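You operate a simulated robot arm through the tools that you are given. There is no shell and no other tool.

The job below is to be done with a simulated two-armed robot. You get a single attempt, and the scene is never put back.

TASK
Switch the ring lamp on, move the glass to the coaster and dust where it stood.
Fine: red key for on, the lamp stays on high; use the purple cloth and put it back where it lay. Set down upright: glass with the black band. What is to be rubbed or washed off counts as gone when no trace of it is left.

The check looks at the end state, three seconds after you hand in, the way a careful person would. Anything else that was tipped, shoved, dropped, spilled or broken makes it a failure. Flat cloth is picked up by pressing the open fingertips on it (5 to 10 N) and closing them slowly along it; thin cloth reads only 2 to 8 mm in the jaws.

THE ROBOT
Two 7-joint arms with two-finger parallel grippers on one trunk that stands fixed in place. Base frame: the origin is at the foot of the trunk, x ahead of it, y to its left, z up. Units: m, degrees, N and s.
The left shoulder is at [-0.082, 0.119, 0.851], the right one opposite. With the tool pointing down near the work surface each hand reaches from about 0.14 to 0.58 m from the base axis, measured 20 degrees to its own side. Payload 3.43 kg a hand.
The TCP of each hand is the grasp point between the finger pads, 0.03 m short of the fingertips. In the tool frame z runs along the fingers and y along their closing line. The gripper opens to 0.094 m. The fingers are 0.028 m wide and 0.01 m thick; the gripper's body (0.05 by 0.096 m) begins 0.055 m behind the TCP.
Orientation is that of the tool frame in the base frame, as a unit quaternion [x, y, z, w]. With the fingers straight down and closing along the base's y, the tool's x points along the base's -x, its y along +y and its z along -z.

THE INTERFACE
- The arms move only by the tool step_arm. It takes "left_series", "right_series" or both (then of equal length, played together; a hand with none holds still); each is a list of rows, each an object (a shift or turn left out is 0, a gripper value left out holds the last) with "linear": the shift along the tool's x, y, z in m, a list of three; "rot": the turn, a rotation vector about the tool's x, y, z in degrees, a list of three; "fingers": the closure in counts, from 0 (fully open) to 255 (shut). In form: [{"linear": [dx, dy, dz], "rot": [ax, ay, az], "fingers": fingers}, ...]. A call has 1 to 20 rows; each row shifts and turns the commanded pose from where the row before left it, along the tool's axes as they then stand. A row lasts 0.2 s, in which the tool goes at most 0.05 m and 8.6 degrees; a call with a longer step from one row to the next is refused whole, and so is a gripper value outside its range. Where a pose cannot be reached the arm comes as near as it can. A force on the tool above 40 N (or 10 N above the force at the start of the call, whichever is more), or a blocked arm, ends the call early, and 0.2 s more pass. Each finger travels about 0.153 m/s and halts on what it meets, pressing with about 45 N; the grip force reading is that of the motor and also rises with nothing between the fingers. The clock runs only during rows and for 0.2 s after the last one: add rows that do not move to give the fingers time. It gives the time, the measured TCP pose, the force on the tool (base axes), the opening and the grip force at its end, in the units of the frame above (readings bear some noise), with the torque about the TCP (base axes, N m) and any sound that the robot's microphone picked up.
- Cameras (640 x 400 px; columns grow to the right, rows downward): "scene" is now at [0.0293, -0.0391, 1.5693]; the picture's right is [-0.47, -0.88, 0.00], its down [-0.60, 0.32, -0.74] and it looks along [0.65, -0.35, -0.67] (base axes); focal length 338 px, centre (320, 200). "left" rides on the left gripper at [0.076, -0.014, -0.102] in its tool frame; the picture's right is [0.18, 0.98, 0.00], its down [-0.75, 0.14, -0.64] and it looks along [-0.63, 0.12, 0.77] (tool axes); focal length 243 px, centre (320, 200). "right" rides on the right gripper at [0.076, 0.014, -0.103] in its tool frame; the picture's right is [-0.18, 0.98, 0.00], its down [-0.75, -0.14, -0.64] and it looks along [-0.63, -0.12, 0.77] (tool axes); focal length 243 px, centre (320, 200). There is no depth. A picture from a camera that has moved, and an enlarged one, comes with that camera's place and axes in the base frame and with its lens.
- capture(camera): a new picture of that camera. The clock stands still meanwhile.
- raise_lower(by): slides the trunk up (or, below 0, down) by that many m; the arms and the scene camera ride with it, the base frame stays. It gives what a move gives, with no picture.
- head_to(pan, tilt): turns the head with the scene camera to pan (to the left, within 143 degrees either way) and tilt (down, from -29 to 69), counted from straight ahead of the robot. It gives what a move gives.
- close_up(camera, box): a new picture of the part [left, top, right, bottom] of that camera's present view, enlarged. The clock stands still meanwhile.
- close_job(): hands the job in; it is judged then, once.

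Nothing tells you positions but the pictures and the camera data. Unless the task says otherwise, let go and move clear before handing in.

The tools are called after ">>>" as a command line: name --argument value ..., lists and objects as JSON in quotes. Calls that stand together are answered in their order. step_arm: Moves the arms, as the interface text tells. Its arguments: {"type":"object","properties":{"left_series":{"type":"array","items":{"type":"object","properties":{"linear":{"type":"array","items":{"type":"number"}},"rot":{"type":"array","items":{"type":"number"}},"fingers":{"type":"number"}}}},"right_series":{"type":"array","items":{"type":"object","properties":{"linear":{"type":"array","items":{"type":"number"}},"rot":{"type":"array","items":{"type":"number"}},"fingers":{"type":"number"}}}}},"required":[]} The other tools are called the same way: raise_lower (by) slides the trunk up or down; head_to (pan, tilt) turns the head that bears the scene camera; capture (camera) takes a picture; close_up (camera, box) takes an enlarged picture of a part of a camera's view; close_job () hands the job in.

At the start:

```text
time_s: 0.0
left_tool_pos: [0.2958, -0.0301, 1.1335]
left_tcp_rot: [0.0, 1.0, 0.0, 0.0]
left_ft_force: [1.0, 0.2, -0.2]
left_moment: [0.0, 0.0, 0.03]
left_grip_width: 0.0939
left_finger_force: 0.1
right_tool_pos: [0.2643, -0.339, 1.2267]
right_tcp_rot: [-0.001, 1.0, 0.0, 0.0]
right_ft_force: [1.0, 0.1, -0.3]
right_moment: [-0.01, 0.02, 0.03]
right_grip_width: 0.0939
right_finger_force: 0.0
trunk travel left (down, up): [-0.275, 0.06]
head pan, tilt: [-28.0, 42.4]
```

scene: 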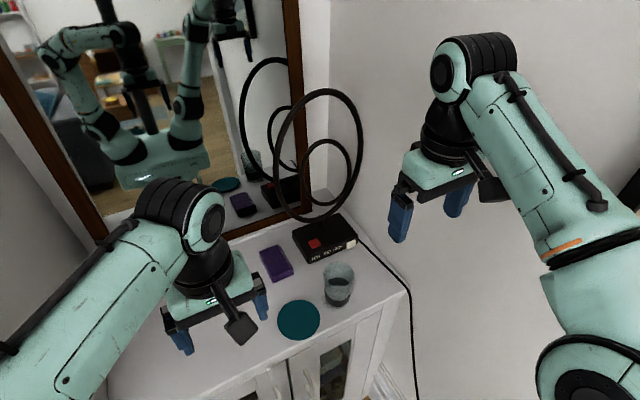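
right: 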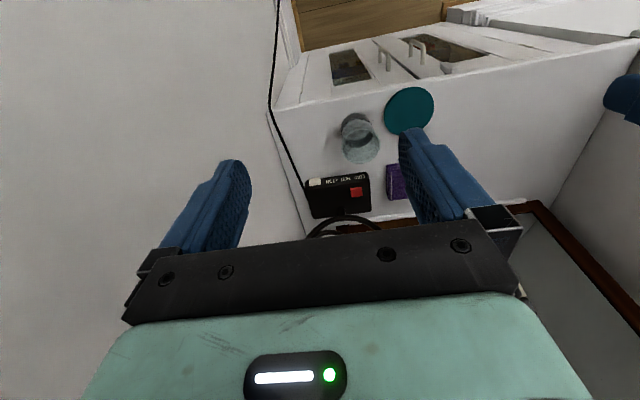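
left: 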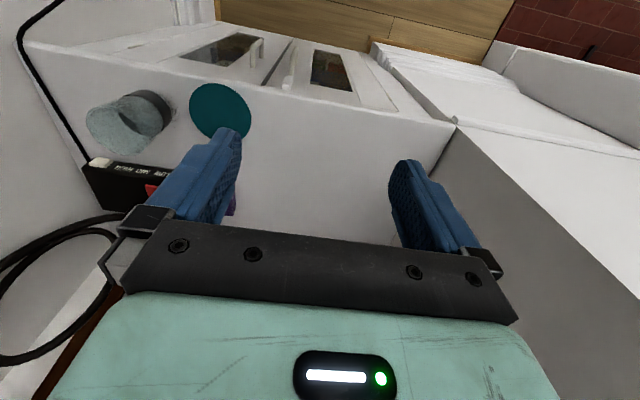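

I see a dresser with a mirror, a ring lamp with a black base (red key), a purple cloth, a glass with a black band and a teal coaster. I'll look closer first.

>>> close_up --camera "scene" --box '[240, 200, 400, 300]'

>>> close_up --camera "scene" --box '[240, 250, 400, 350]'

>>> close_up --camera "right" --box '[270, 70, 470, 230]'

>>> close_up --camera "left" --box '[60, 60, 280, 220]'

```text
4.00 times, centred on (320, 250) of scene
camera zoom: at [0.0293, -0.0391, 1.5693], right [-0.47, -0.88, 0.0], down [-0.6, 0.32, -0.74], along [0.65, -0.35, -0.67], focal length 1352 px, centre (320, 0)
```

zoom: 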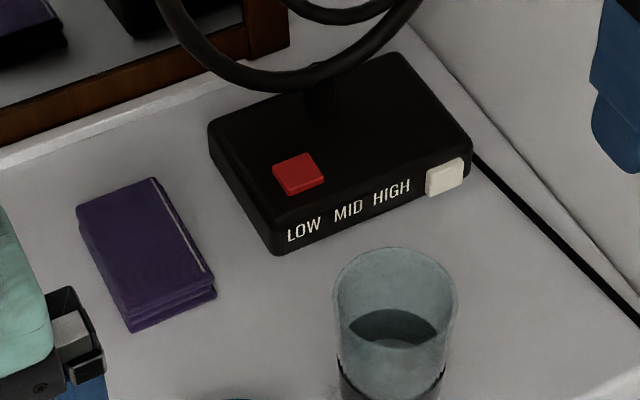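

```text
4.00 times, centred on (320, 300) of scene
camera zoom: at [0.0293, -0.0391, 1.5693], right [-0.47, -0.88, 0.0], down [-0.6, 0.32, -0.74], along [0.65, -0.35, -0.67], focal length 1352 px, centre (320, -200)
```

zoom: 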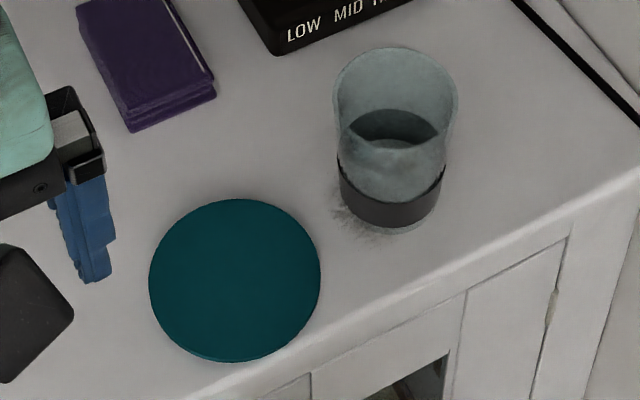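

```text
2.50 times, centred on (370, 150) of right
camera zoom: at [0.1861, -0.3255, 1.3303], right [0.18, 0.98, 0.0], down [0.75, -0.14, 0.64], along [0.63, -0.12, -0.77], focal length 606 px, centre (195, 325)
```

zoom: 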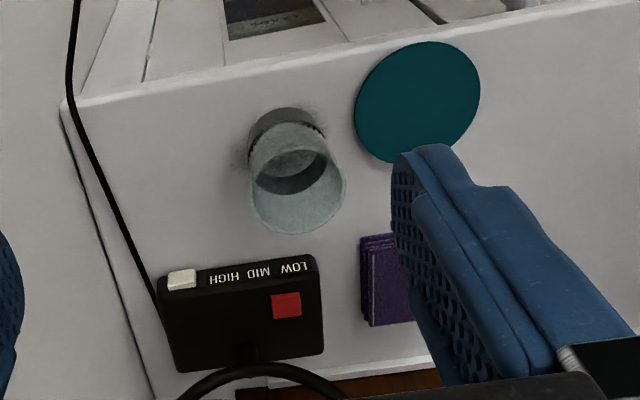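

```text
2.50 times, centred on (170, 140) of left
camera zoom: at [0.2194, -0.0439, 1.2355], right [-0.18, 0.98, 0.0], down [0.75, 0.14, 0.64], along [0.63, 0.12, -0.77], focal length 606 px, centre (695, 350)
```

zoom: 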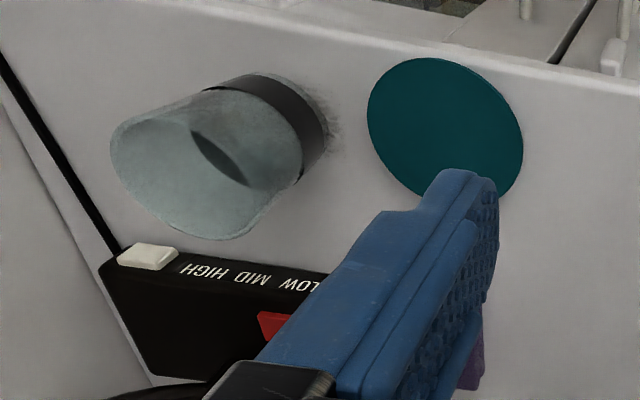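

The coaster works out to about (0.396, -0.18, 0.835), the glass to (0.40, -0.285), the cloth to (0.57, -0.196) and the red key to (0.55, -0.30, 0.88). I'll move the left hand out of the view first, then study the layout.

>>> step_arm --left_series '[{"linear": [0.0, 0.03, 0]}, {"linear": [0.0, 0.03, 0]}, {"linear": [0.0, 0.03, 0]}, {"linear": [0.0, 0.03, 0]}, {"linear": [0.0, 0.03, 0]}, {"linear": [0.0, 0.03, 0]}, {"linear": [0.0, 0.03, 0]}, {"linear": [0.0, 0.03, 0]}]'

>>> capture --camera "scene"

>>> close_up --camera "scene" --box '[240, 230, 400, 330]'

>>> capture --camera "left"

```text
time_s: 1.8
left_tool_pos: [0.299, 0.2119, 1.1326]
left_tcp_rot: [0.001, 1.0, 0.001, -0.001]
left_ft_force: [0.0, -0.3, 0.4]
left_moment: [-0.02, -0.03, -0.01]
left_grip_width: 0.0941
left_finger_force: 0.1
right_tool_pos: [0.2637, -0.3392, 1.2275]
right_tcp_rot: [0.0, 1.0, 0.0, 0.0]
right_ft_force: [0.1, -0.5, -0.1]
right_moment: [-0.05, -0.03, 0.01]
right_grip_width: 0.0938
right_finger_force: 0.1
trunk travel left (down, up): [-0.275, 0.06]
head pan, tilt: [-28.0, 42.4]
```

```text
taken
camera scene: at [0.0294, -0.0386, 1.5693], right [-0.47, -0.88, 0.0], down [-0.6, 0.32, -0.74], along [0.65, -0.35, -0.67], focal length 338 px, centre (320, 200)
```

scene: 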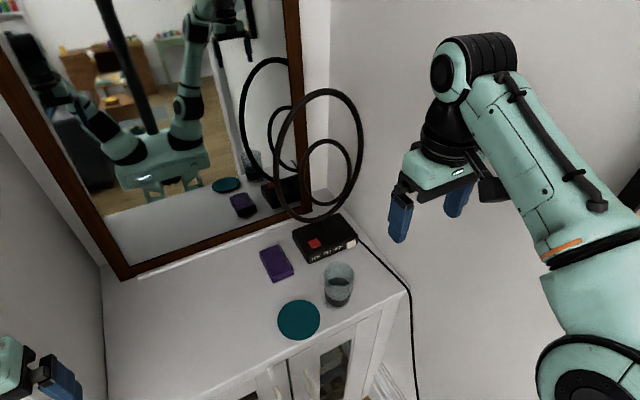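

```text
4.00 times, centred on (320, 280) of scene
camera zoom: at [0.0294, -0.0386, 1.5693], right [-0.47, -0.88, 0.0], down [-0.6, 0.32, -0.74], along [0.65, -0.35, -0.67], focal length 1352 px, centre (320, -120)
```

zoom: 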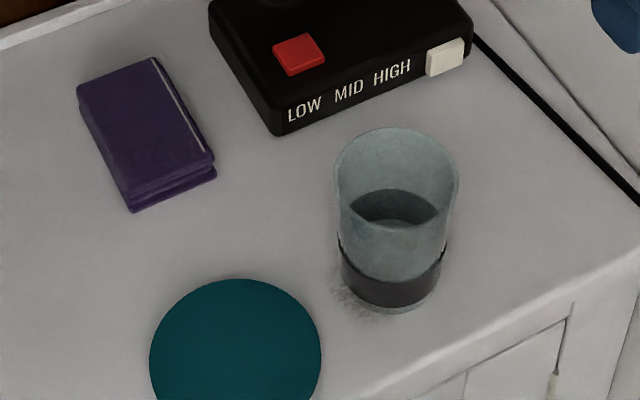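

```text
taken
camera left: at [0.2221, 0.198, 1.2358], right [-0.18, 0.98, 0.0], down [0.75, 0.14, 0.64], along [0.63, 0.12, -0.77], focal length 243 px, centre (320, 200)
```

left: 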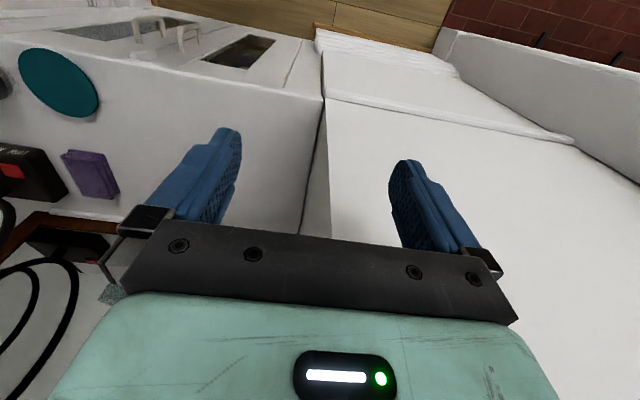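

The glass looks about 0.065 m wide and 0.105 m tall, and the key has to be reached past it. So I'll move the glass first, starting with the right hand above it and a second look from the wrist camera.

>>> step_arm --right_series '[{"linear": [-0.0171, 0.00675, 0.022]}, {"linear": [-0.0171, 0.00675, 0.022]}, {"linear": [-0.0171, 0.00675, 0.022]}, {"linear": [-0.0171, 0.00675, 0.022]}, {"linear": [-0.0171, 0.00675, 0.022]}, {"linear": [-0.0171, 0.00675, 0.022]}, {"linear": [-0.0171, 0.00675, 0.022]}, {"linear": [-0.0171, 0.00675, 0.022]}, {}]'

>>> capture --camera "right"

>>> capture --camera "scene"

```text
time_s: 3.8
left_tool_pos: [0.298, 0.2098, 1.1334]
left_tcp_rot: [-0.001, 1.0, 0.0, 0.0]
left_ft_force: [0.0, -0.1, -0.7]
left_moment: [-0.01, -0.02, 0.03]
left_grip_width: 0.094
left_finger_force: 0.2
right_tool_pos: [0.4024, -0.2838, 1.0533]
right_tcp_rot: [0.0, 1.0, 0.0, 0.0]
right_ft_force: [0.0, 0.4, -0.6]
right_moment: [0.02, -0.01, 0.03]
right_grip_width: 0.0943
right_finger_force: 0.0
trunk travel left (down, up): [-0.275, 0.06]
head pan, tilt: [-28.0, 42.4]
```

```text
taken
camera right: at [0.3256, -0.2693, 1.1554], right [0.18, 0.98, 0.0], down [0.75, -0.14, 0.64], along [0.63, -0.12, -0.77], focal length 243 px, centre (320, 200)
```

right: 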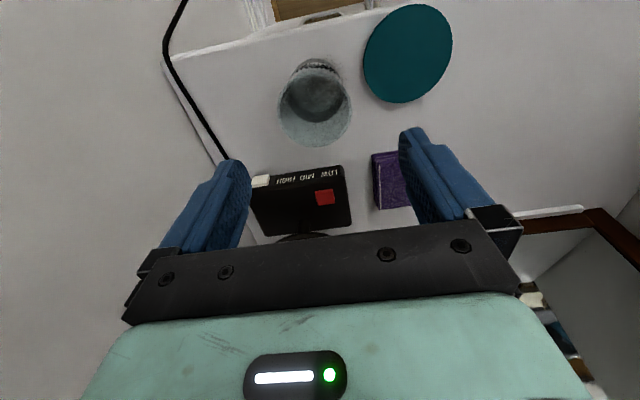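

```text
taken
camera scene: at [0.0288, -0.0391, 1.5693], right [-0.47, -0.88, 0.0], down [-0.6, 0.32, -0.74], along [0.65, -0.35, -0.67], focal length 338 px, centre (320, 200)
```

scene: 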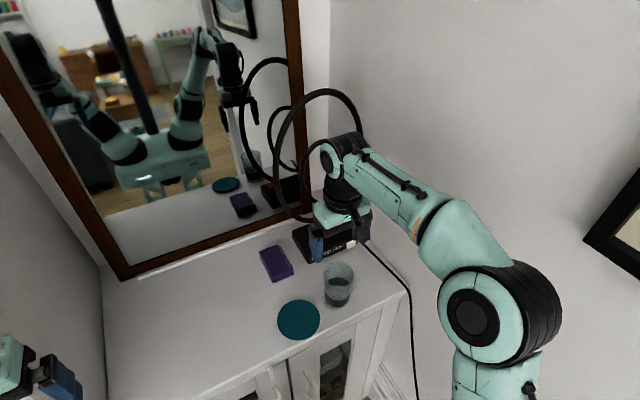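

The hand is above and behind the glass. I'll enlarge the wrist view to measure the glass rim and the coaster.

>>> close_up --camera "right" --box '[240, 0, 480, 150]'

>>> close_up --camera "right" --box '[230, 130, 430, 255]'

```text
2.67 times, centred on (360, 75) of right
camera zoom: at [0.3256, -0.2693, 1.1554], right [0.18, 0.98, 0.0], down [0.75, -0.14, 0.64], along [0.63, -0.12, -0.77], focal length 647 px, centre (213, 533)
```

zoom: 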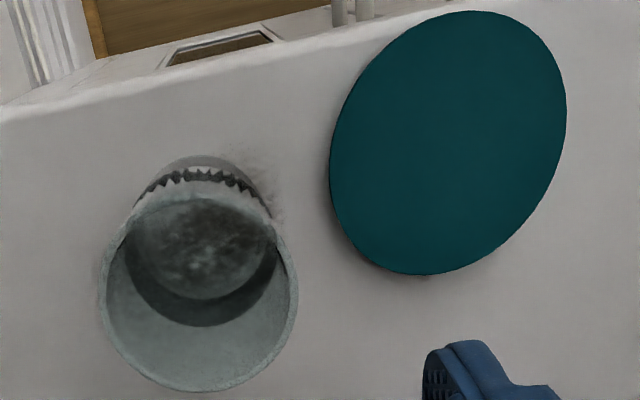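

```text
3.20 times, centred on (330, 192) of right
camera zoom: at [0.3256, -0.2693, 1.1554], right [0.18, 0.98, 0.0], down [0.75, -0.14, 0.64], along [0.63, -0.12, -0.77], focal length 776 px, centre (288, 224)
```

zoom: 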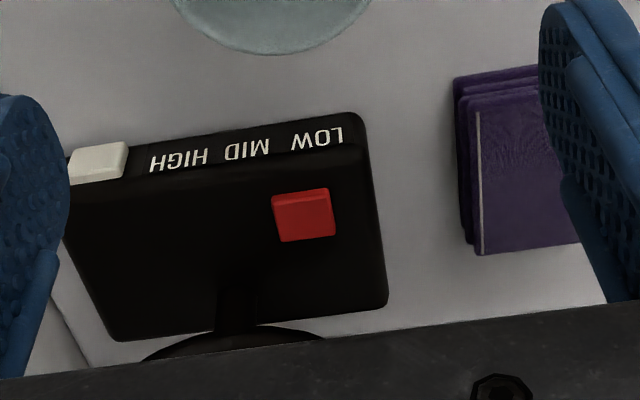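

The glass centre comes out at (0.4005, -0.287), and the glass is empty with dust under and around it. I'll lower the open fingers around it, stopping with the TCP at about z 0.90.

>>> step_arm --right_series '[{"linear": [0.0015, -0.0025, 0.025]}, {"linear": [0, 0, 0.025]}, {"linear": [0, 0, 0.025]}, {"linear": [0, 0, 0.025]}, {"linear": [0, 0, 0.02]}, {"linear": [0, 0, 0.018]}, {"linear": [0, 0, 0.012]}, {}]'

>>> capture --camera "right"

>>> close_up --camera "scene" --box '[240, 200, 440, 325]'

```text
time_s: 5.6
left_tool_pos: [0.2979, 0.2108, 1.1337]
left_tcp_rot: [0.0, 1.0, 0.001, 0.001]
left_ft_force: [0.5, 0.7, -0.5]
left_moment: [-0.03, 0.01, -0.01]
left_grip_width: 0.0942
left_finger_force: 0.1
right_tool_pos: [0.3995, -0.2846, 0.9001]
right_tcp_rot: [0.0, 1.0, 0.001, 0.0]
right_ft_force: [-0.5, -0.1, 0.9]
right_moment: [0.0, 0.02, -0.01]
right_grip_width: 0.0939
right_finger_force: 0.1
trunk travel left (down, up): [-0.275, 0.06]
head pan, tilt: [-28.0, 42.4]
```

```text
taken
camera right: at [0.323, -0.2719, 1.0028], right [0.18, 0.98, 0.0], down [0.75, -0.14, 0.64], along [0.63, -0.12, -0.77], focal length 243 px, centre (320, 200)
```

right: 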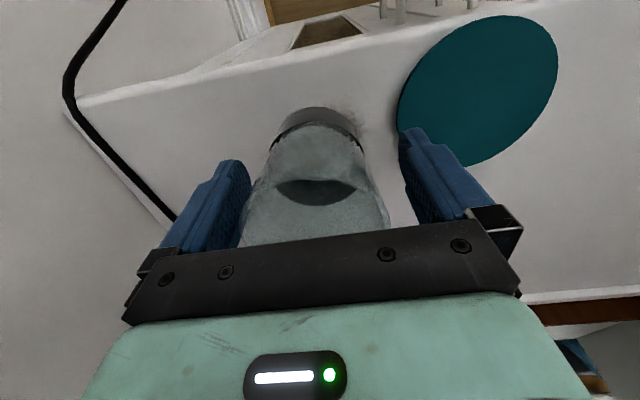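

```text
3.20 times, centred on (340, 262) of scene
camera zoom: at [0.0293, -0.0391, 1.5693], right [-0.47, -0.88, 0.0], down [-0.6, 0.32, -0.74], along [0.65, -0.35, -0.67], focal length 1082 px, centre (256, 0)
```

zoom: 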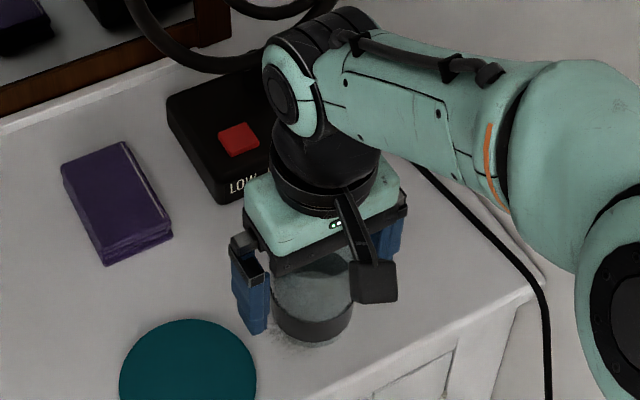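

The fingers straddle the glass. I'll close slowly on it.

>>> step_arm --right_series '[{"fingers": 30}, {"fingers": 45}, {"fingers": 55}, {"fingers": 62}, {"fingers": 68}, {"fingers": 74}, {"fingers": 80}, {}, {}]'

>>> capture --camera "right"

```text
time_s: 7.6
left_tool_pos: [0.2996, 0.2103, 1.133]
left_tcp_rot: [0.0, 1.0, 0.0, 0.0]
left_ft_force: [0.5, 0.3, -0.6]
left_moment: [0.0, 0.01, 0.03]
left_grip_width: 0.0941
left_finger_force: 0.1
right_tool_pos: [0.4001, -0.2868, 0.901]
right_tcp_rot: [0.0, 1.0, 0.0, 0.0]
right_ft_force: [1.1, 0.2, 1.1]
right_moment: [0.06, 0.01, -0.02]
right_grip_width: 0.0713
right_finger_force: 44.9
trunk travel left (down, up): [-0.275, 0.06]
head pan, tilt: [-28.0, 42.4]
```

```text
taken
camera right: at [0.3232, -0.2719, 1.003], right [0.18, 0.98, 0.0], down [0.75, -0.14, 0.64], along [0.63, -0.12, -0.77], focal length 243 px, centre (320, 200)
```

right: 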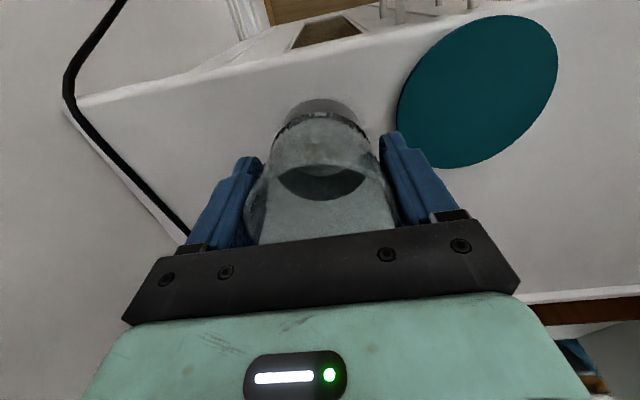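

The glass is held at 0.071 m. I'll lift it 4 cm and carry it over the coaster.

>>> step_arm --right_series '[{"linear": [0, 0, -0.008]}, {"linear": [0, 0, -0.012]}, {"linear": [0, 0, -0.012]}, {"linear": [0, 0, -0.008]}, {"linear": [0.001, 0.012, 0]}, {"linear": [0.001, 0.016, 0]}, {"linear": [0.001, 0.018, 0]}, {"linear": [0.001, 0.018, 0]}, {"linear": [0.001, 0.018, 0]}, {"linear": [0.001, 0.015, 0]}, {"linear": [0, 0.01, 0]}, {}]'

>>> capture --camera "right"

>>> close_up --camera "scene" --box '[240, 220, 400, 345]'

```text
time_s: 10.2
left_tool_pos: [0.2986, 0.2103, 1.1341]
left_tcp_rot: [0.0, 1.0, -0.001, 0.0]
left_ft_force: [0.4, 0.3, 0.1]
left_moment: [0.02, 0.03, -0.03]
left_grip_width: 0.0942
left_finger_force: 0.0
right_tool_pos: [0.3928, -0.1807, 0.9405]
right_tcp_rot: [0.0, 1.0, 0.001, 0.0]
right_ft_force: [0.5, 0.1, -2.2]
right_moment: [-0.01, 0.01, -0.02]
right_grip_width: 0.0709
right_finger_force: 45.3
trunk travel left (down, up): [-0.275, 0.06]
head pan, tilt: [-28.0, 42.4]
```

```text
taken
camera right: at [0.3158, -0.1668, 1.0432], right [0.18, 0.98, 0.0], down [0.75, -0.14, 0.64], along [0.63, -0.12, -0.77], focal length 243 px, centre (320, 200)
```

right: 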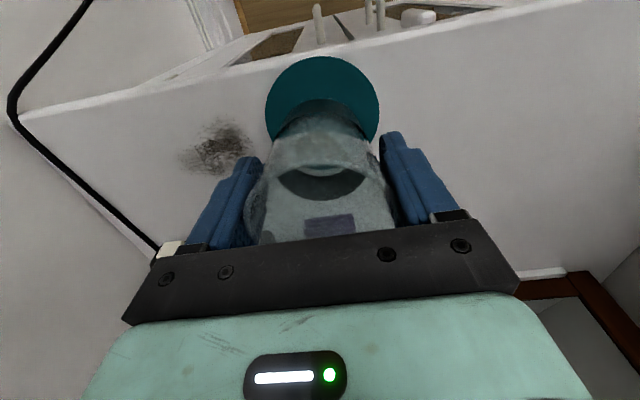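

```text
3.20 times, centred on (320, 282) of scene
camera zoom: at [0.0294, -0.0393, 1.5693], right [-0.47, -0.88, 0.0], down [-0.6, 0.32, -0.74], along [0.65, -0.35, -0.67], focal length 1082 px, centre (320, -64)
```

zoom: 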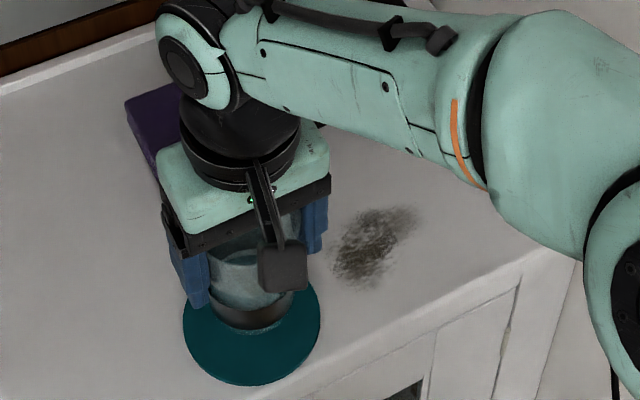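

The glass is over the coaster. I'll shift it a few millimetres to centre it and lower it gently.

>>> step_arm --right_series '[{"linear": [-0.003, 0.002, 0.008]}, {"linear": [0, 0, 0.01]}, {"linear": [0, 0, 0.01]}, {"linear": [0, 0, 0.003]}, {"linear": [0, 0, 0.002]}, {}]'

>>> close_up --camera "scene" --box '[240, 250, 400, 350]'

```text
time_s: 11.6
left_tool_pos: [0.2985, 0.2117, 1.1336]
left_tcp_rot: [-0.001, 1.0, 0.0, 0.001]
left_ft_force: [-0.1, 0.8, 0.0]
left_moment: [0.03, -0.02, -0.02]
left_grip_width: 0.0938
left_finger_force: 0.1
right_tool_pos: [0.3965, -0.1785, 0.911]
right_tcp_rot: [0.001, 1.0, 0.001, 0.003]
right_ft_force: [1.0, -2.7, 24.4]
right_moment: [-0.03, 0.21, -0.02]
right_grip_width: 0.0714
right_finger_force: 45.1
trunk travel left (down, up): [-0.275, 0.06]
head pan, tilt: [-28.0, 42.4]
```

```text
4.00 times, centred on (320, 300) of scene
camera zoom: at [0.0278, -0.0388, 1.5695], right [-0.47, -0.88, 0.0], down [-0.59, 0.32, -0.74], along [0.65, -0.35, -0.67], focal length 1352 px, centre (320, -200)
```

zoom: 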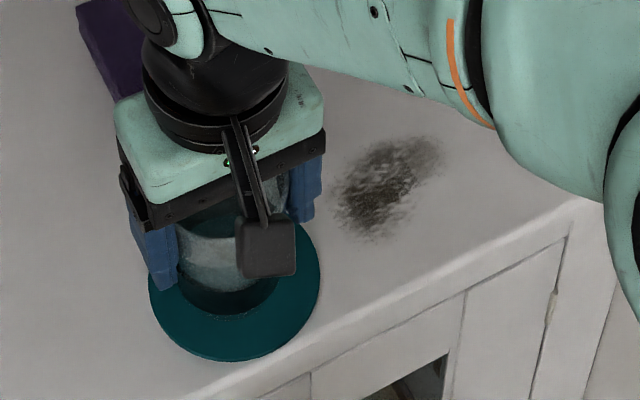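

Contact at z 0.911, pressing about 24 N. I'll ease off 2 mm, then open the fingers slowly.

>>> step_arm --right_series '[{"linear": [0, 0, -0.0015]}, {}]'

```text
time_s: 12.2
left_tool_pos: [0.2981, 0.2113, 1.1326]
left_tcp_rot: [0.0, 1.0, 0.0, 0.001]
left_ft_force: [-0.6, 0.4, -0.3]
left_moment: [0.02, 0.03, -0.02]
left_grip_width: 0.0938
left_finger_force: 0.0
right_tool_pos: [0.3963, -0.1785, 0.91]
right_tcp_rot: [0.001, 1.0, 0.001, 0.001]
right_ft_force: [7.6, -2.5, 20.3]
right_moment: [-0.07, -0.38, -0.02]
right_grip_width: 0.0711
right_finger_force: 45.2
trunk travel left (down, up): [-0.275, 0.06]
head pan, tilt: [-28.0, 42.4]
```

>>> step_arm --right_series '[{"linear": [0, 0, -0.001]}, {"linear": [0, 0, -0.001]}, {}, {}]'

>>> capture --camera "right"

```text
time_s: 13.2
left_tool_pos: [0.2974, 0.2103, 1.1332]
left_tcp_rot: [-0.001, 1.0, 0.0, 0.002]
left_ft_force: [-0.5, -0.2, -1.1]
left_moment: [0.04, -0.01, 0.0]
left_grip_width: 0.0937
left_finger_force: 0.0
right_tool_pos: [0.3949, -0.1772, 0.9108]
right_tcp_rot: [0.0, 1.0, -0.001, -0.002]
right_ft_force: [0.4, 2.4, 2.3]
right_moment: [0.07, 0.02, 0.0]
right_grip_width: 0.0713
right_finger_force: 45.7
trunk travel left (down, up): [-0.275, 0.06]
head pan, tilt: [-28.0, 42.4]
```

```text
taken
camera right: at [0.3177, -0.1635, 1.0139], right [0.18, 0.98, 0.0], down [0.76, -0.14, 0.64], along [0.63, -0.12, -0.77], focal length 243 px, centre (320, 200)
```

right: 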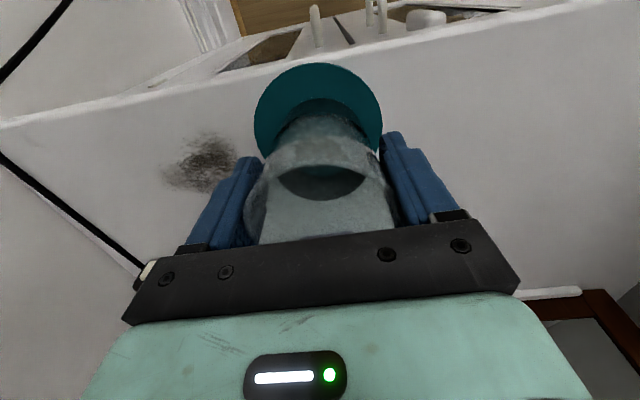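

The force is nearly zero, so the glass rests on the coaster. I'll release it and rise straight up.

>>> step_arm --right_series '[{"fingers": 70}, {"fingers": 60}, {"fingers": 45}, {"fingers": 25}, {"fingers": 0}, {}, {"linear": [0, 0, -0.01]}, {"linear": [0, 0, -0.02]}, {"linear": [0, 0, -0.03]}, {"linear": [0, 0, -0.03]}, {"linear": [0, 0, -0.03]}, {"linear": [0, 0, -0.03]}, {}]'

>>> close_up --camera "scene" --box '[240, 220, 400, 345]'

>>> capture --camera "right"

```text
time_s: 16.0
left_tool_pos: [0.2996, 0.2102, 1.1337]
left_tcp_rot: [0.0, 1.0, 0.0, 0.0]
left_ft_force: [-0.1, 0.0, -0.2]
left_moment: [0.0, 0.02, -0.01]
left_grip_width: 0.094
left_finger_force: 0.0
right_tool_pos: [0.3945, -0.1771, 1.0624]
right_tcp_rot: [-0.001, 1.0, 0.0, 0.0]
right_ft_force: [-0.6, 0.0, 0.4]
right_moment: [0.02, -0.03, 0.02]
right_grip_width: 0.0938
right_finger_force: 0.1
trunk travel left (down, up): [-0.275, 0.06]
head pan, tilt: [-28.0, 42.4]
```

```text
3.20 times, centred on (320, 282) of scene
camera zoom: at [0.0294, -0.0392, 1.5693], right [-0.47, -0.88, 0.0], down [-0.6, 0.32, -0.74], along [0.65, -0.35, -0.67], focal length 1082 px, centre (320, -64)
```

zoom: 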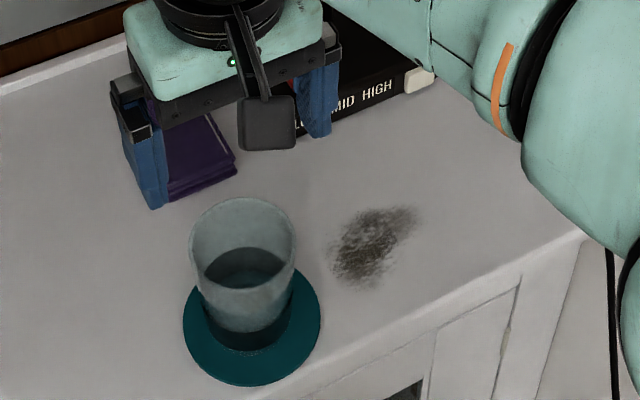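

```text
taken
camera right: at [0.3176, -0.1627, 1.1651], right [0.18, 0.98, 0.0], down [0.75, -0.14, 0.64], along [0.63, -0.12, -0.77], focal length 243 px, centre (320, 200)
```

right: 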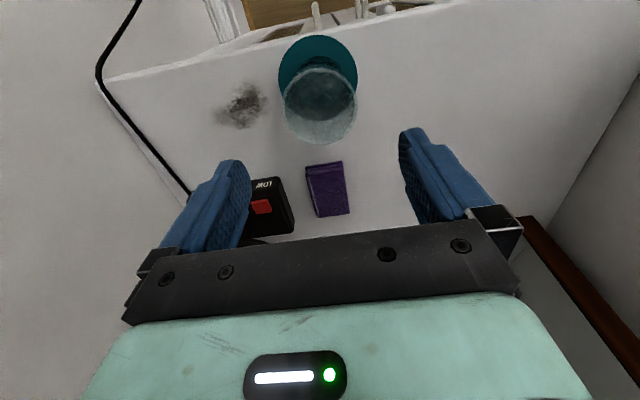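

The glass stands upright and centred on the coaster. Next is the red key at about (0.558, -0.305). I'll close the fingers, move across and tilt the tool forward 25° so the body stays clear of the ring.

>>> step_arm --right_series '[{"linear": [0, -0.0256, 0], "fingers": 255}, {"linear": [0, -0.0256, 0]}, {"linear": [0, -0.0256, 0]}, {"linear": [0, -0.0256, 0]}, {"linear": [0, -0.0256, 0]}, {"linear": [-0.025, 0, 0]}, {"linear": [-0.025, 0, 0]}, {"linear": [-0.025, 0, 0]}, {"linear": [-0.025, 0, 0]}, {"rot": [0, -8.33, 0]}, {"rot": [0, -8.33, 0]}, {"rot": [0, -8.33, 0]}, {}]'

>>> capture --camera "right"

>>> capture --camera "scene"

```text
time_s: 18.8
left_tool_pos: [0.3005, 0.2106, 1.1332]
left_tcp_rot: [-0.002, 1.0, -0.001, 0.0]
left_ft_force: [0.0, 0.2, -0.8]
left_moment: [-0.03, -0.03, 0.01]
left_grip_width: 0.0939
left_finger_force: 0.1
right_tool_pos: [0.488, -0.3062, 1.0603]
right_tcp_rot: [0.0, 0.976, 0.0, 0.217]
right_ft_force: [1.0, -0.1, -0.9]
right_moment: [0.0, 0.02, 0.01]
right_grip_width: 0.0
right_finger_force: 33.1
right hand out of reach, approached as far as the arm can: row 9
trunk travel left (down, up): [-0.275, 0.06]
head pan, tilt: [-28.0, 42.4]
```

```text
taken
camera right: at [0.3739, -0.2923, 1.122], right [0.17, 0.98, 0.08], down [0.41, -0.14, 0.9], along [0.9, -0.12, -0.43], focal length 243 px, centre (320, 200)
```

right: 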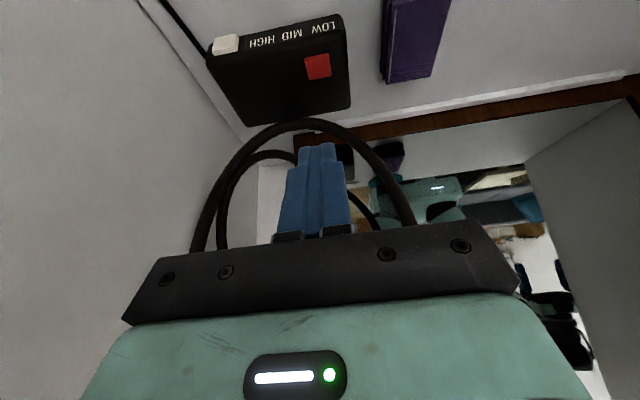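

```text
taken
camera scene: at [0.0302, -0.0391, 1.5693], right [-0.47, -0.88, 0.0], down [-0.6, 0.32, -0.74], along [0.65, -0.35, -0.68], focal length 338 px, centre (320, 200)
```

scene: 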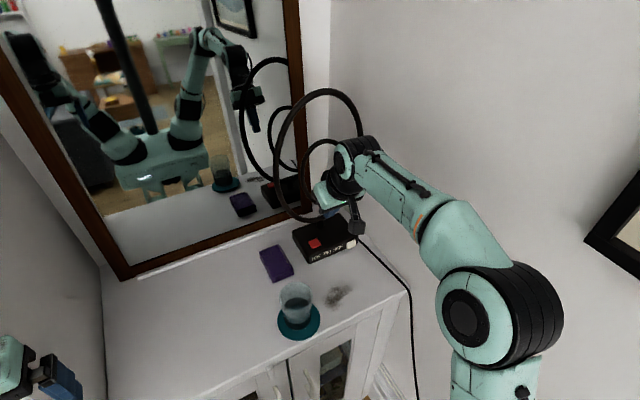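

The hand is tilted and the key again measures (0.559, -0.3055). I'll go down first, then forward until the tips hover about 3 cm above the key.

>>> step_arm --right_series '[{"linear": [0.01125, 0, 0.0241]}, {"linear": [0.01125, 0, 0.0241]}, {"linear": [0.01125, 0, 0.0241]}, {"linear": [0.01125, 0, 0.0241]}, {"linear": [0.01125, 0, 0.0241]}, {"linear": [-0.0132, 0, 0.0062]}, {"linear": [-0.0132, 0, 0.0062]}, {"linear": [-0.0132, 0, 0.0062]}, {"linear": [-0.0132, 0, 0.0062]}, {}]'

>>> capture --camera "right"

>>> close_up --camera "scene" --box '[240, 180, 400, 280]'

```text
time_s: 21.0
left_tool_pos: [0.2983, 0.2104, 1.1316]
left_tcp_rot: [0.0, 1.0, 0.0, 0.0]
left_ft_force: [0.2, 0.3, 0.1]
left_moment: [0.03, 0.02, 0.0]
left_grip_width: 0.094
left_finger_force: 0.0
right_tool_pos: [0.5459, -0.306, 0.9271]
right_tcp_rot: [0.0, 0.976, 0.0, 0.216]
right_ft_force: [-0.4, 0.5, 0.0]
right_moment: [-0.01, 0.02, -0.02]
right_grip_width: 0.0
right_finger_force: 32.7
trunk travel left (down, up): [-0.275, 0.06]
head pan, tilt: [-28.0, 42.4]
```

```text
taken
camera right: at [0.4322, -0.2922, 0.9883], right [0.17, 0.98, 0.08], down [0.41, -0.14, 0.9], along [0.9, -0.12, -0.43], focal length 243 px, centre (320, 200)
```

right: 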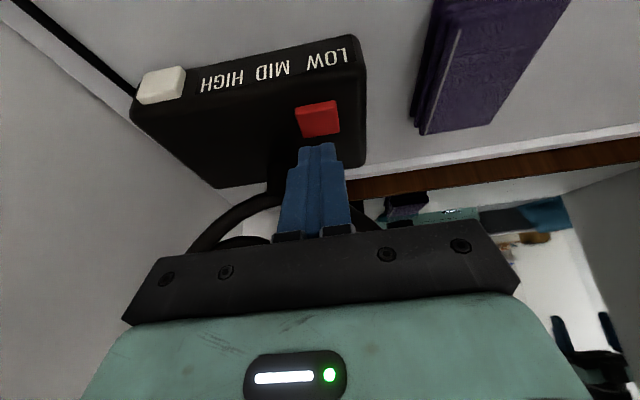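

```text
4.00 times, centred on (320, 230) of scene
camera zoom: at [0.0291, -0.0391, 1.5693], right [-0.47, -0.88, 0.0], down [-0.6, 0.32, -0.74], along [0.65, -0.35, -0.67], focal length 1352 px, centre (320, 80)
```

zoom: 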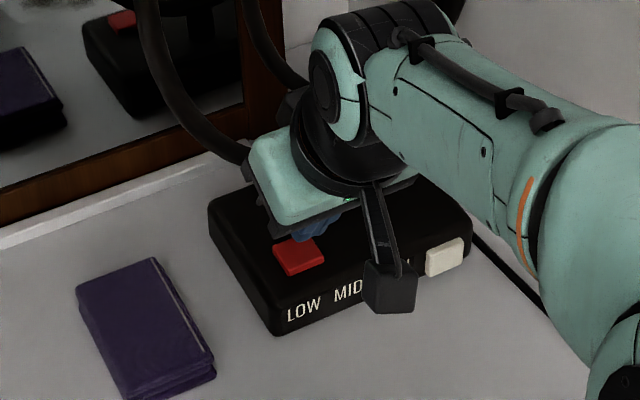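

The tips are about 2.5 cm above and slightly short of the key. I'll shift 8 mm forward, then press down in small steps.

>>> step_arm --right_series '[{"linear": [-0.00725, 0, 0.0034]}, {"linear": [0.0034, 0, 0.00725]}, {"linear": [0.0034, 0, 0.00725]}, {"linear": [0.0013, 0, 0.0027]}, {}]'

>>> close_up --camera "right" --box '[240, 50, 400, 150]'

>>> close_up --camera "scene" --box '[240, 180, 400, 280]'

```text
time_s: 22.2
left_tool_pos: [0.2984, 0.2099, 1.1331]
left_tcp_rot: [-0.001, 1.0, 0.0, 0.001]
left_ft_force: [-0.5, 0.0, -0.5]
left_moment: [0.05, 0.03, 0.03]
left_grip_width: 0.0939
left_finger_force: 0.1
right_tool_pos: [0.5537, -0.3072, 0.9084]
right_tcp_rot: [0.0, 0.976, 0.0, 0.217]
right_ft_force: [0.1, 0.5, 1.1]
right_moment: [0.02, -0.01, -0.01]
right_grip_width: 0.0
right_finger_force: 32.5
trunk travel left (down, up): [-0.275, 0.06]
head pan, tilt: [-28.0, 42.4]
```

```text
4.00 times, centred on (320, 100) of right
camera zoom: at [0.4405, -0.2928, 0.9704], right [0.17, 0.98, 0.08], down [0.41, -0.14, 0.9], along [0.9, -0.12, -0.43], focal length 970 px, centre (320, 600)
```

zoom: 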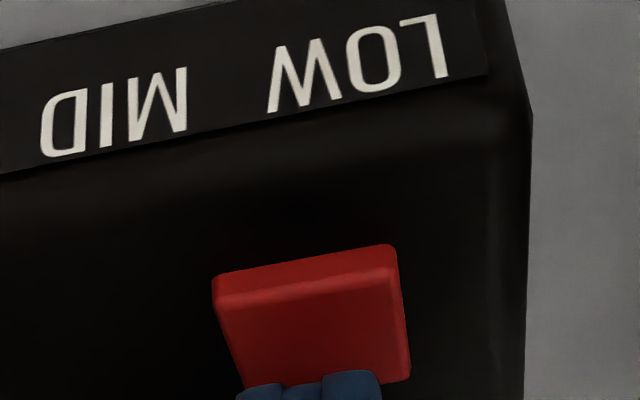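

```text
4.00 times, centred on (320, 230) of scene
camera zoom: at [0.0293, -0.0391, 1.5693], right [-0.47, -0.88, 0.0], down [-0.6, 0.32, -0.74], along [0.65, -0.35, -0.67], focal length 1352 px, centre (320, 80)
```

zoom: 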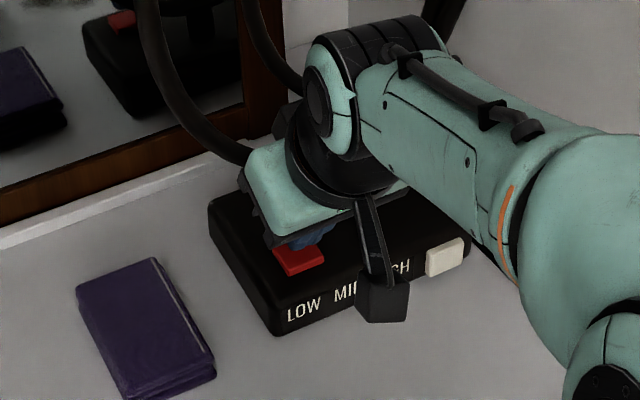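

The tip edge is centred over the key, about 9 mm above it. I'll press down in small steps.

>>> step_arm --right_series '[{"linear": [0.0017, 0, 0.0036]}, {"linear": [0.0013, 0, 0.0027]}, {"linear": [0.0008, 0, 0.0018]}, {"linear": [0.0004, 0, 0.0009]}, {}]'

>>> close_up --camera "right" --box '[240, 50, 400, 150]'

```text
time_s: 23.4
left_tool_pos: [0.2989, 0.212, 1.1334]
left_tcp_rot: [0.0, 1.0, 0.0, 0.0]
left_ft_force: [-0.1, -0.1, -0.2]
left_moment: [-0.03, -0.02, 0.01]
left_grip_width: 0.094
left_finger_force: 0.1
right_tool_pos: [0.5544, -0.3061, 0.8997]
right_tcp_rot: [0.0, 0.976, 0.0, 0.217]
right_ft_force: [0.4, -0.7, 2.2]
right_moment: [-0.03, -0.02, -0.02]
right_grip_width: 0.0
right_finger_force: 33.1
trunk travel left (down, up): [-0.275, 0.06]
head pan, tilt: [-28.0, 42.4]
heard: click
```

```text
4.00 times, centred on (320, 100) of right
camera zoom: at [0.4406, -0.2928, 0.9607], right [0.17, 0.98, 0.08], down [0.41, -0.14, 0.9], along [0.9, -0.12, -0.43], focal length 970 px, centre (320, 600)
```

zoom: 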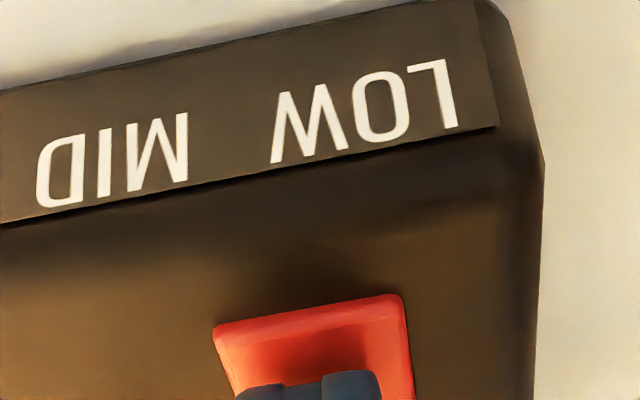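

The key clicked and the lamp is on. I'll back straight off and look at the lamp.

>>> step_arm --right_series '[{"linear": [-0.0042, 0, -0.009]}, {"linear": [-0.0085, 0, -0.018]}, {"linear": [-0.0085, 0, -0.018]}, {"linear": [-0.0085, 0, -0.018]}, {"linear": [0.018, 0, -0.0085]}, {"linear": [0.018, 0, -0.0085]}, {"linear": [0.018, 0, -0.0085]}, {"linear": [0.018, 0, -0.0085]}, {"linear": [0.018, 0, -0.0085]}, {"linear": [0.018, 0, -0.0085]}, {}]'

>>> capture --camera "scene"

>>> capture --camera "right"

>>> close_up --camera "scene" --box '[240, 200, 400, 300]'

```text
time_s: 25.8
left_tool_pos: [0.2987, 0.2109, 1.1343]
left_tcp_rot: [0.0, 1.0, 0.0, 0.0]
left_ft_force: [0.0, -0.6, -0.4]
left_moment: [-0.01, -0.03, -0.02]
left_grip_width: 0.094
left_finger_force: 0.0
right_tool_pos: [0.4319, -0.3041, 0.9706]
right_tcp_rot: [0.001, 0.976, 0.0, 0.216]
right_ft_force: [0.7, -0.2, -0.1]
right_moment: [0.0, 0.01, 0.01]
right_grip_width: 0.0
right_finger_force: 32.9
trunk travel left (down, up): [-0.275, 0.06]
head pan, tilt: [-28.0, 42.4]
```

```text
taken
camera scene: at [0.0297, -0.0392, 1.5693], right [-0.47, -0.88, 0.0], down [-0.6, 0.32, -0.74], along [0.65, -0.35, -0.67], focal length 338 px, centre (320, 200)
```

scene: 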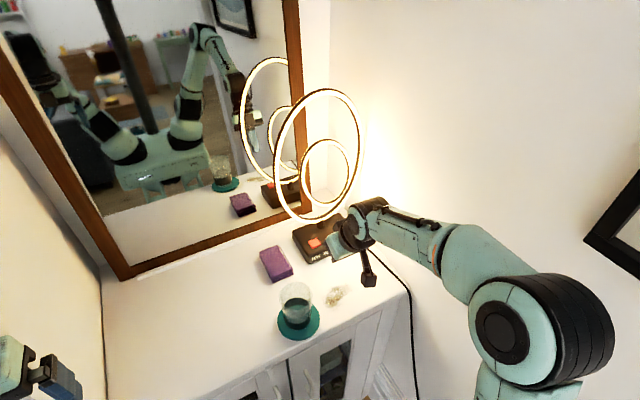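

```text
taken
camera right: at [0.3191, -0.2914, 1.0313], right [0.17, 0.98, 0.08], down [0.41, -0.14, 0.9], along [0.9, -0.12, -0.43], focal length 243 px, centre (320, 200)
```

right: 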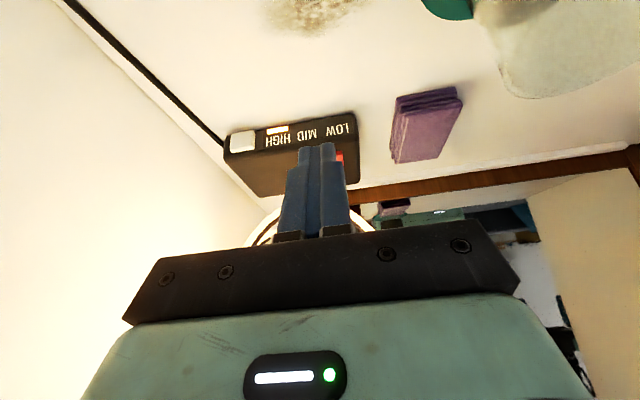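

```text
4.00 times, centred on (320, 250) of scene
camera zoom: at [0.0297, -0.0392, 1.5693], right [-0.47, -0.88, 0.0], down [-0.6, 0.32, -0.74], along [0.65, -0.35, -0.67], focal length 1352 px, centre (320, 0)
```

zoom: 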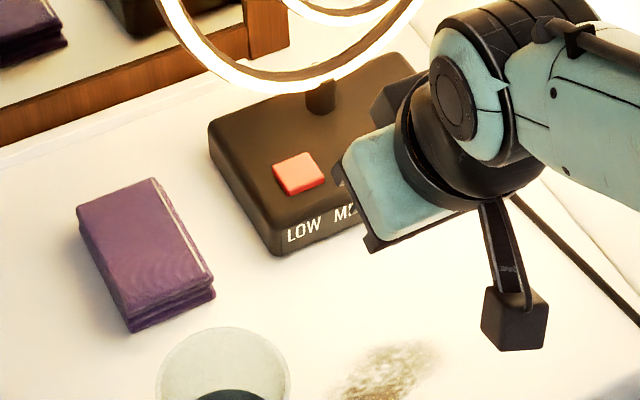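

The lamp is lit, and an indicator seems to glow next to HIGH. I'll confirm that.

>>> close_up --camera "right" --box '[210, 90, 370, 190]'

>>> close_up --camera "right" --box '[370, 70, 490, 170]'

```text
4.00 times, centred on (290, 140) of right
camera zoom: at [0.3191, -0.2914, 1.0313], right [0.17, 0.98, 0.08], down [0.41, -0.14, 0.9], along [0.9, -0.12, -0.43], focal length 970 px, centre (440, 440)
```

zoom: 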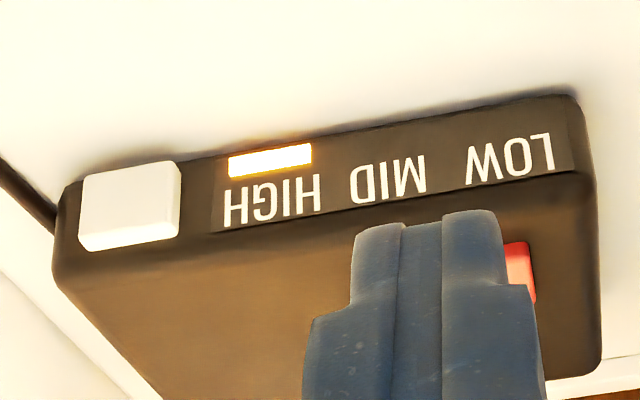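

```text
4.00 times, centred on (430, 120) of right
camera zoom: at [0.3191, -0.2914, 1.0313], right [0.17, 0.98, 0.08], down [0.41, -0.14, 0.9], along [0.9, -0.12, -0.43], focal length 970 px, centre (-120, 520)
```

zoom: 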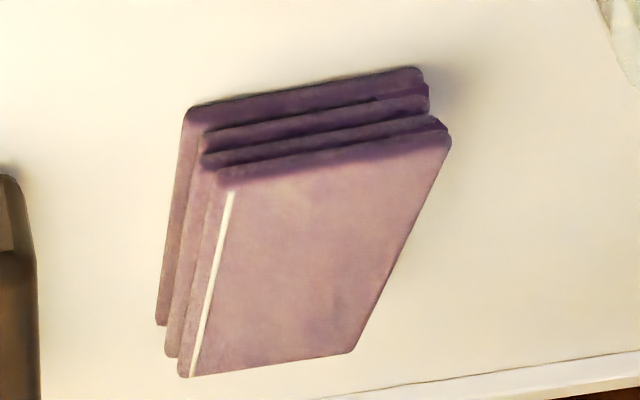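

HIGH is lit, so the white key must not be touched. For the far cloth I'll raise the trunk for extra reach, then set the tool vertical and open the fingers.

>>> raise_lower --by 0.058

>>> step_arm --right_series '[{"rot": [0, 8.33, 0], "fingers": 0}, {"rot": [0, 8.33, 0]}, {"rot": [0, 8.34, 0]}, {}]'

>>> capture --camera "right"

>>> capture --camera "scene"

```text
time_s: 26.8
left_tool_pos: [0.2948, 0.21, 1.1907]
left_tcp_rot: [0.0, 1.0, 0.0, 0.0]
left_ft_force: [0.0, -0.6, -0.1]
left_moment: [0.0, -0.02, -0.02]
left_grip_width: 0.094
left_finger_force: 0.3
right_tool_pos: [0.4331, -0.3076, 1.0279]
right_tcp_rot: [0.0, 0.976, 0.0, 0.216]
right_ft_force: [0.1, 0.4, 0.1]
right_moment: [0.0, 0.01, -0.01]
right_grip_width: 0.0001
right_finger_force: 32.6
trunk travel left (down, up): [-0.333, 0.002]
head pan, tilt: [-28.0, 42.4]
```

```text
time_s: 27.8
left_tool_pos: [0.2952, 0.2092, 1.1908]
left_tcp_rot: [0.001, 1.0, -0.001, 0.0]
left_ft_force: [0.3, -0.8, 0.1]
left_moment: [0.03, -0.03, 0.0]
left_grip_width: 0.094
left_finger_force: 0.1
right_tool_pos: [0.4337, -0.3058, 1.0292]
right_tcp_rot: [0.0, 1.0, 0.0, -0.001]
right_ft_force: [0.3, -0.3, -0.1]
right_moment: [0.02, 0.01, -0.02]
right_grip_width: 0.0941
right_finger_force: 0.0
trunk travel left (down, up): [-0.333, 0.002]
head pan, tilt: [-28.0, 42.4]
```

```text
taken
camera right: at [0.3564, -0.2922, 1.1317], right [0.18, 0.98, 0.0], down [0.75, -0.14, 0.64], along [0.63, -0.12, -0.77], focal length 243 px, centre (320, 200)
```

right: 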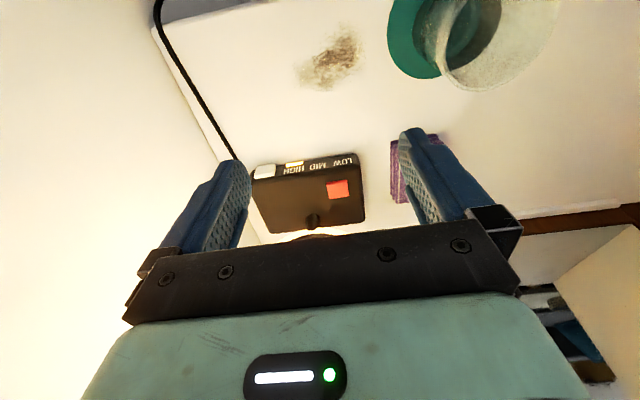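

```text
taken
camera scene: at [0.0279, -0.0392, 1.6308], right [-0.47, -0.88, 0.0], down [-0.6, 0.32, -0.74], along [0.65, -0.35, -0.67], focal length 338 px, centre (320, 200)
```

scene: 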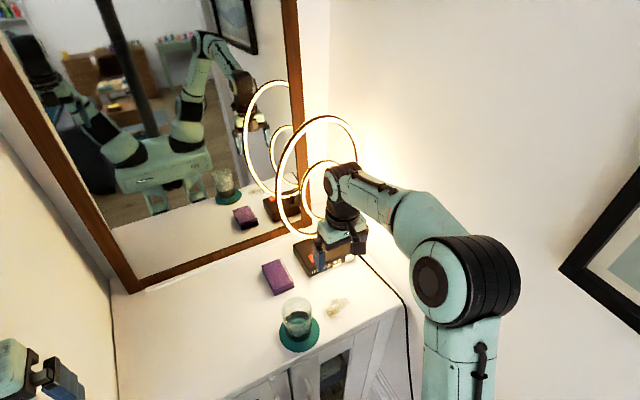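

The dust spans about x 0.385–0.44, y -0.327 to -0.257. Before reaching to the cloth I'll check where the ring stands relative to it.

>>> close_up --camera "scene" --box '[220, 90, 400, 300]'

>>> capture --camera "left"

```text
1.90 times, centred on (310, 195) of scene
camera zoom: at [0.0279, -0.0392, 1.6308], right [-0.47, -0.88, 0.0], down [-0.6, 0.32, -0.74], along [0.65, -0.35, -0.67], focal length 644 px, centre (339, 210)
```

zoom: 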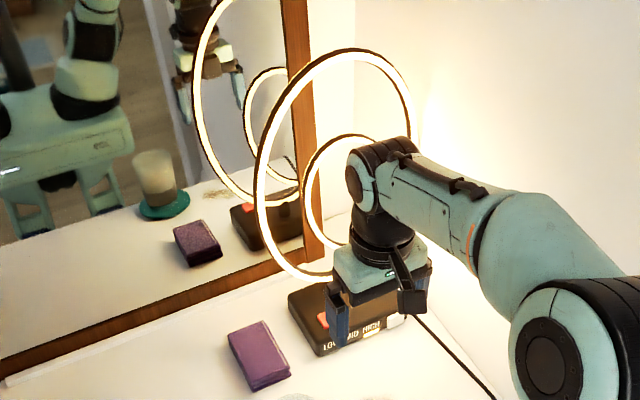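

```text
taken
camera left: at [0.219, 0.1961, 1.2935], right [-0.18, 0.98, 0.0], down [0.75, 0.14, 0.64], along [0.63, 0.12, -0.77], focal length 243 px, centre (320, 200)
```

left: 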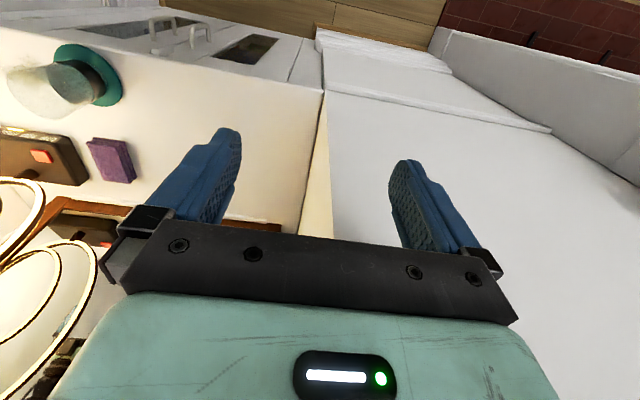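

I'll tilt the tool about 17° forward so the wrist stays well back from the ring, and hover above the cloth's near half.

>>> step_arm --right_series '[{"linear": [0, 0.022, 0], "rot": [0, -8.3, 0]}, {"linear": [0, 0.022, 0], "rot": [0, -8.3, 0]}, {"linear": [0, 0.022, 0]}, {"linear": [0, 0.022, 0]}, {"linear": [0, 0.022, 0]}, {"linear": [-0.02133, 0, 0.00636]}, {"linear": [-0.02133, 0, 0.00636]}, {"linear": [-0.02133, 0, 0.00636]}, {"linear": [-0.02133, 0, 0.00636]}, {"linear": [-0.02133, 0, 0.00636]}, {}]'

>>> capture --camera "right"

>>> capture --camera "scene"

```text
time_s: 30.2
left_tool_pos: [0.2957, 0.209, 1.1901]
left_tcp_rot: [-0.001, 1.0, 0.0, 0.0]
left_ft_force: [0.0, -0.6, -0.4]
left_moment: [0.04, 0.0, 0.03]
left_grip_width: 0.0939
left_finger_force: 0.1
right_tool_pos: [0.546, -0.1968, 1.0302]
right_tcp_rot: [0.0, 0.989, 0.0, 0.145]
right_ft_force: [-0.5, 0.0, 1.3]
right_moment: [0.01, 0.0, -0.03]
right_grip_width: 0.0938
right_finger_force: 0.0
trunk travel left (down, up): [-0.333, 0.002]
head pan, tilt: [-28.0, 42.4]
```

```text
taken
camera right: at [0.4421, -0.183, 1.1063], right [0.18, 0.98, 0.05], down [0.54, -0.14, 0.83], along [0.82, -0.12, -0.55], focal length 243 px, centre (320, 200)
```

right: 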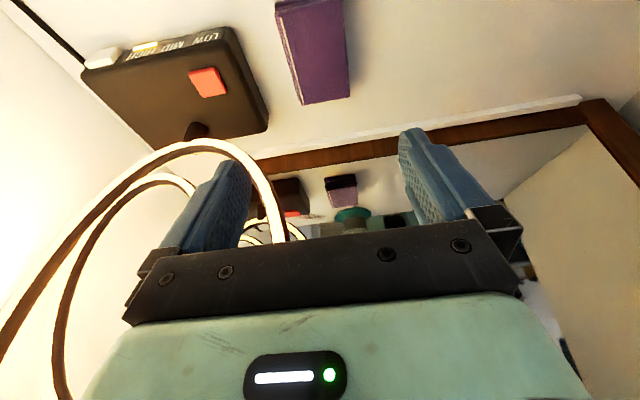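

```text
taken
camera scene: at [0.0282, -0.0392, 1.6308], right [-0.47, -0.88, 0.0], down [-0.6, 0.32, -0.74], along [0.65, -0.35, -0.67], focal length 338 px, centre (320, 200)
```

scene: 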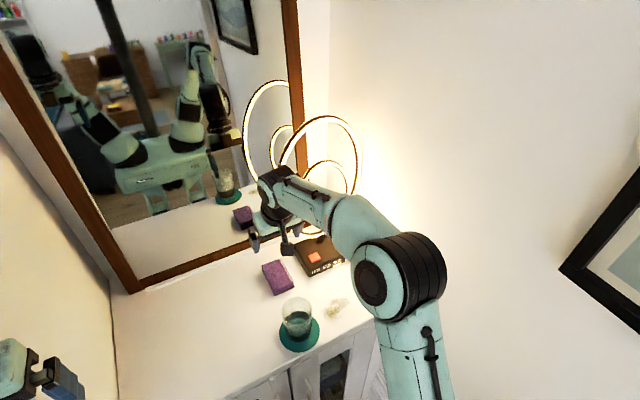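

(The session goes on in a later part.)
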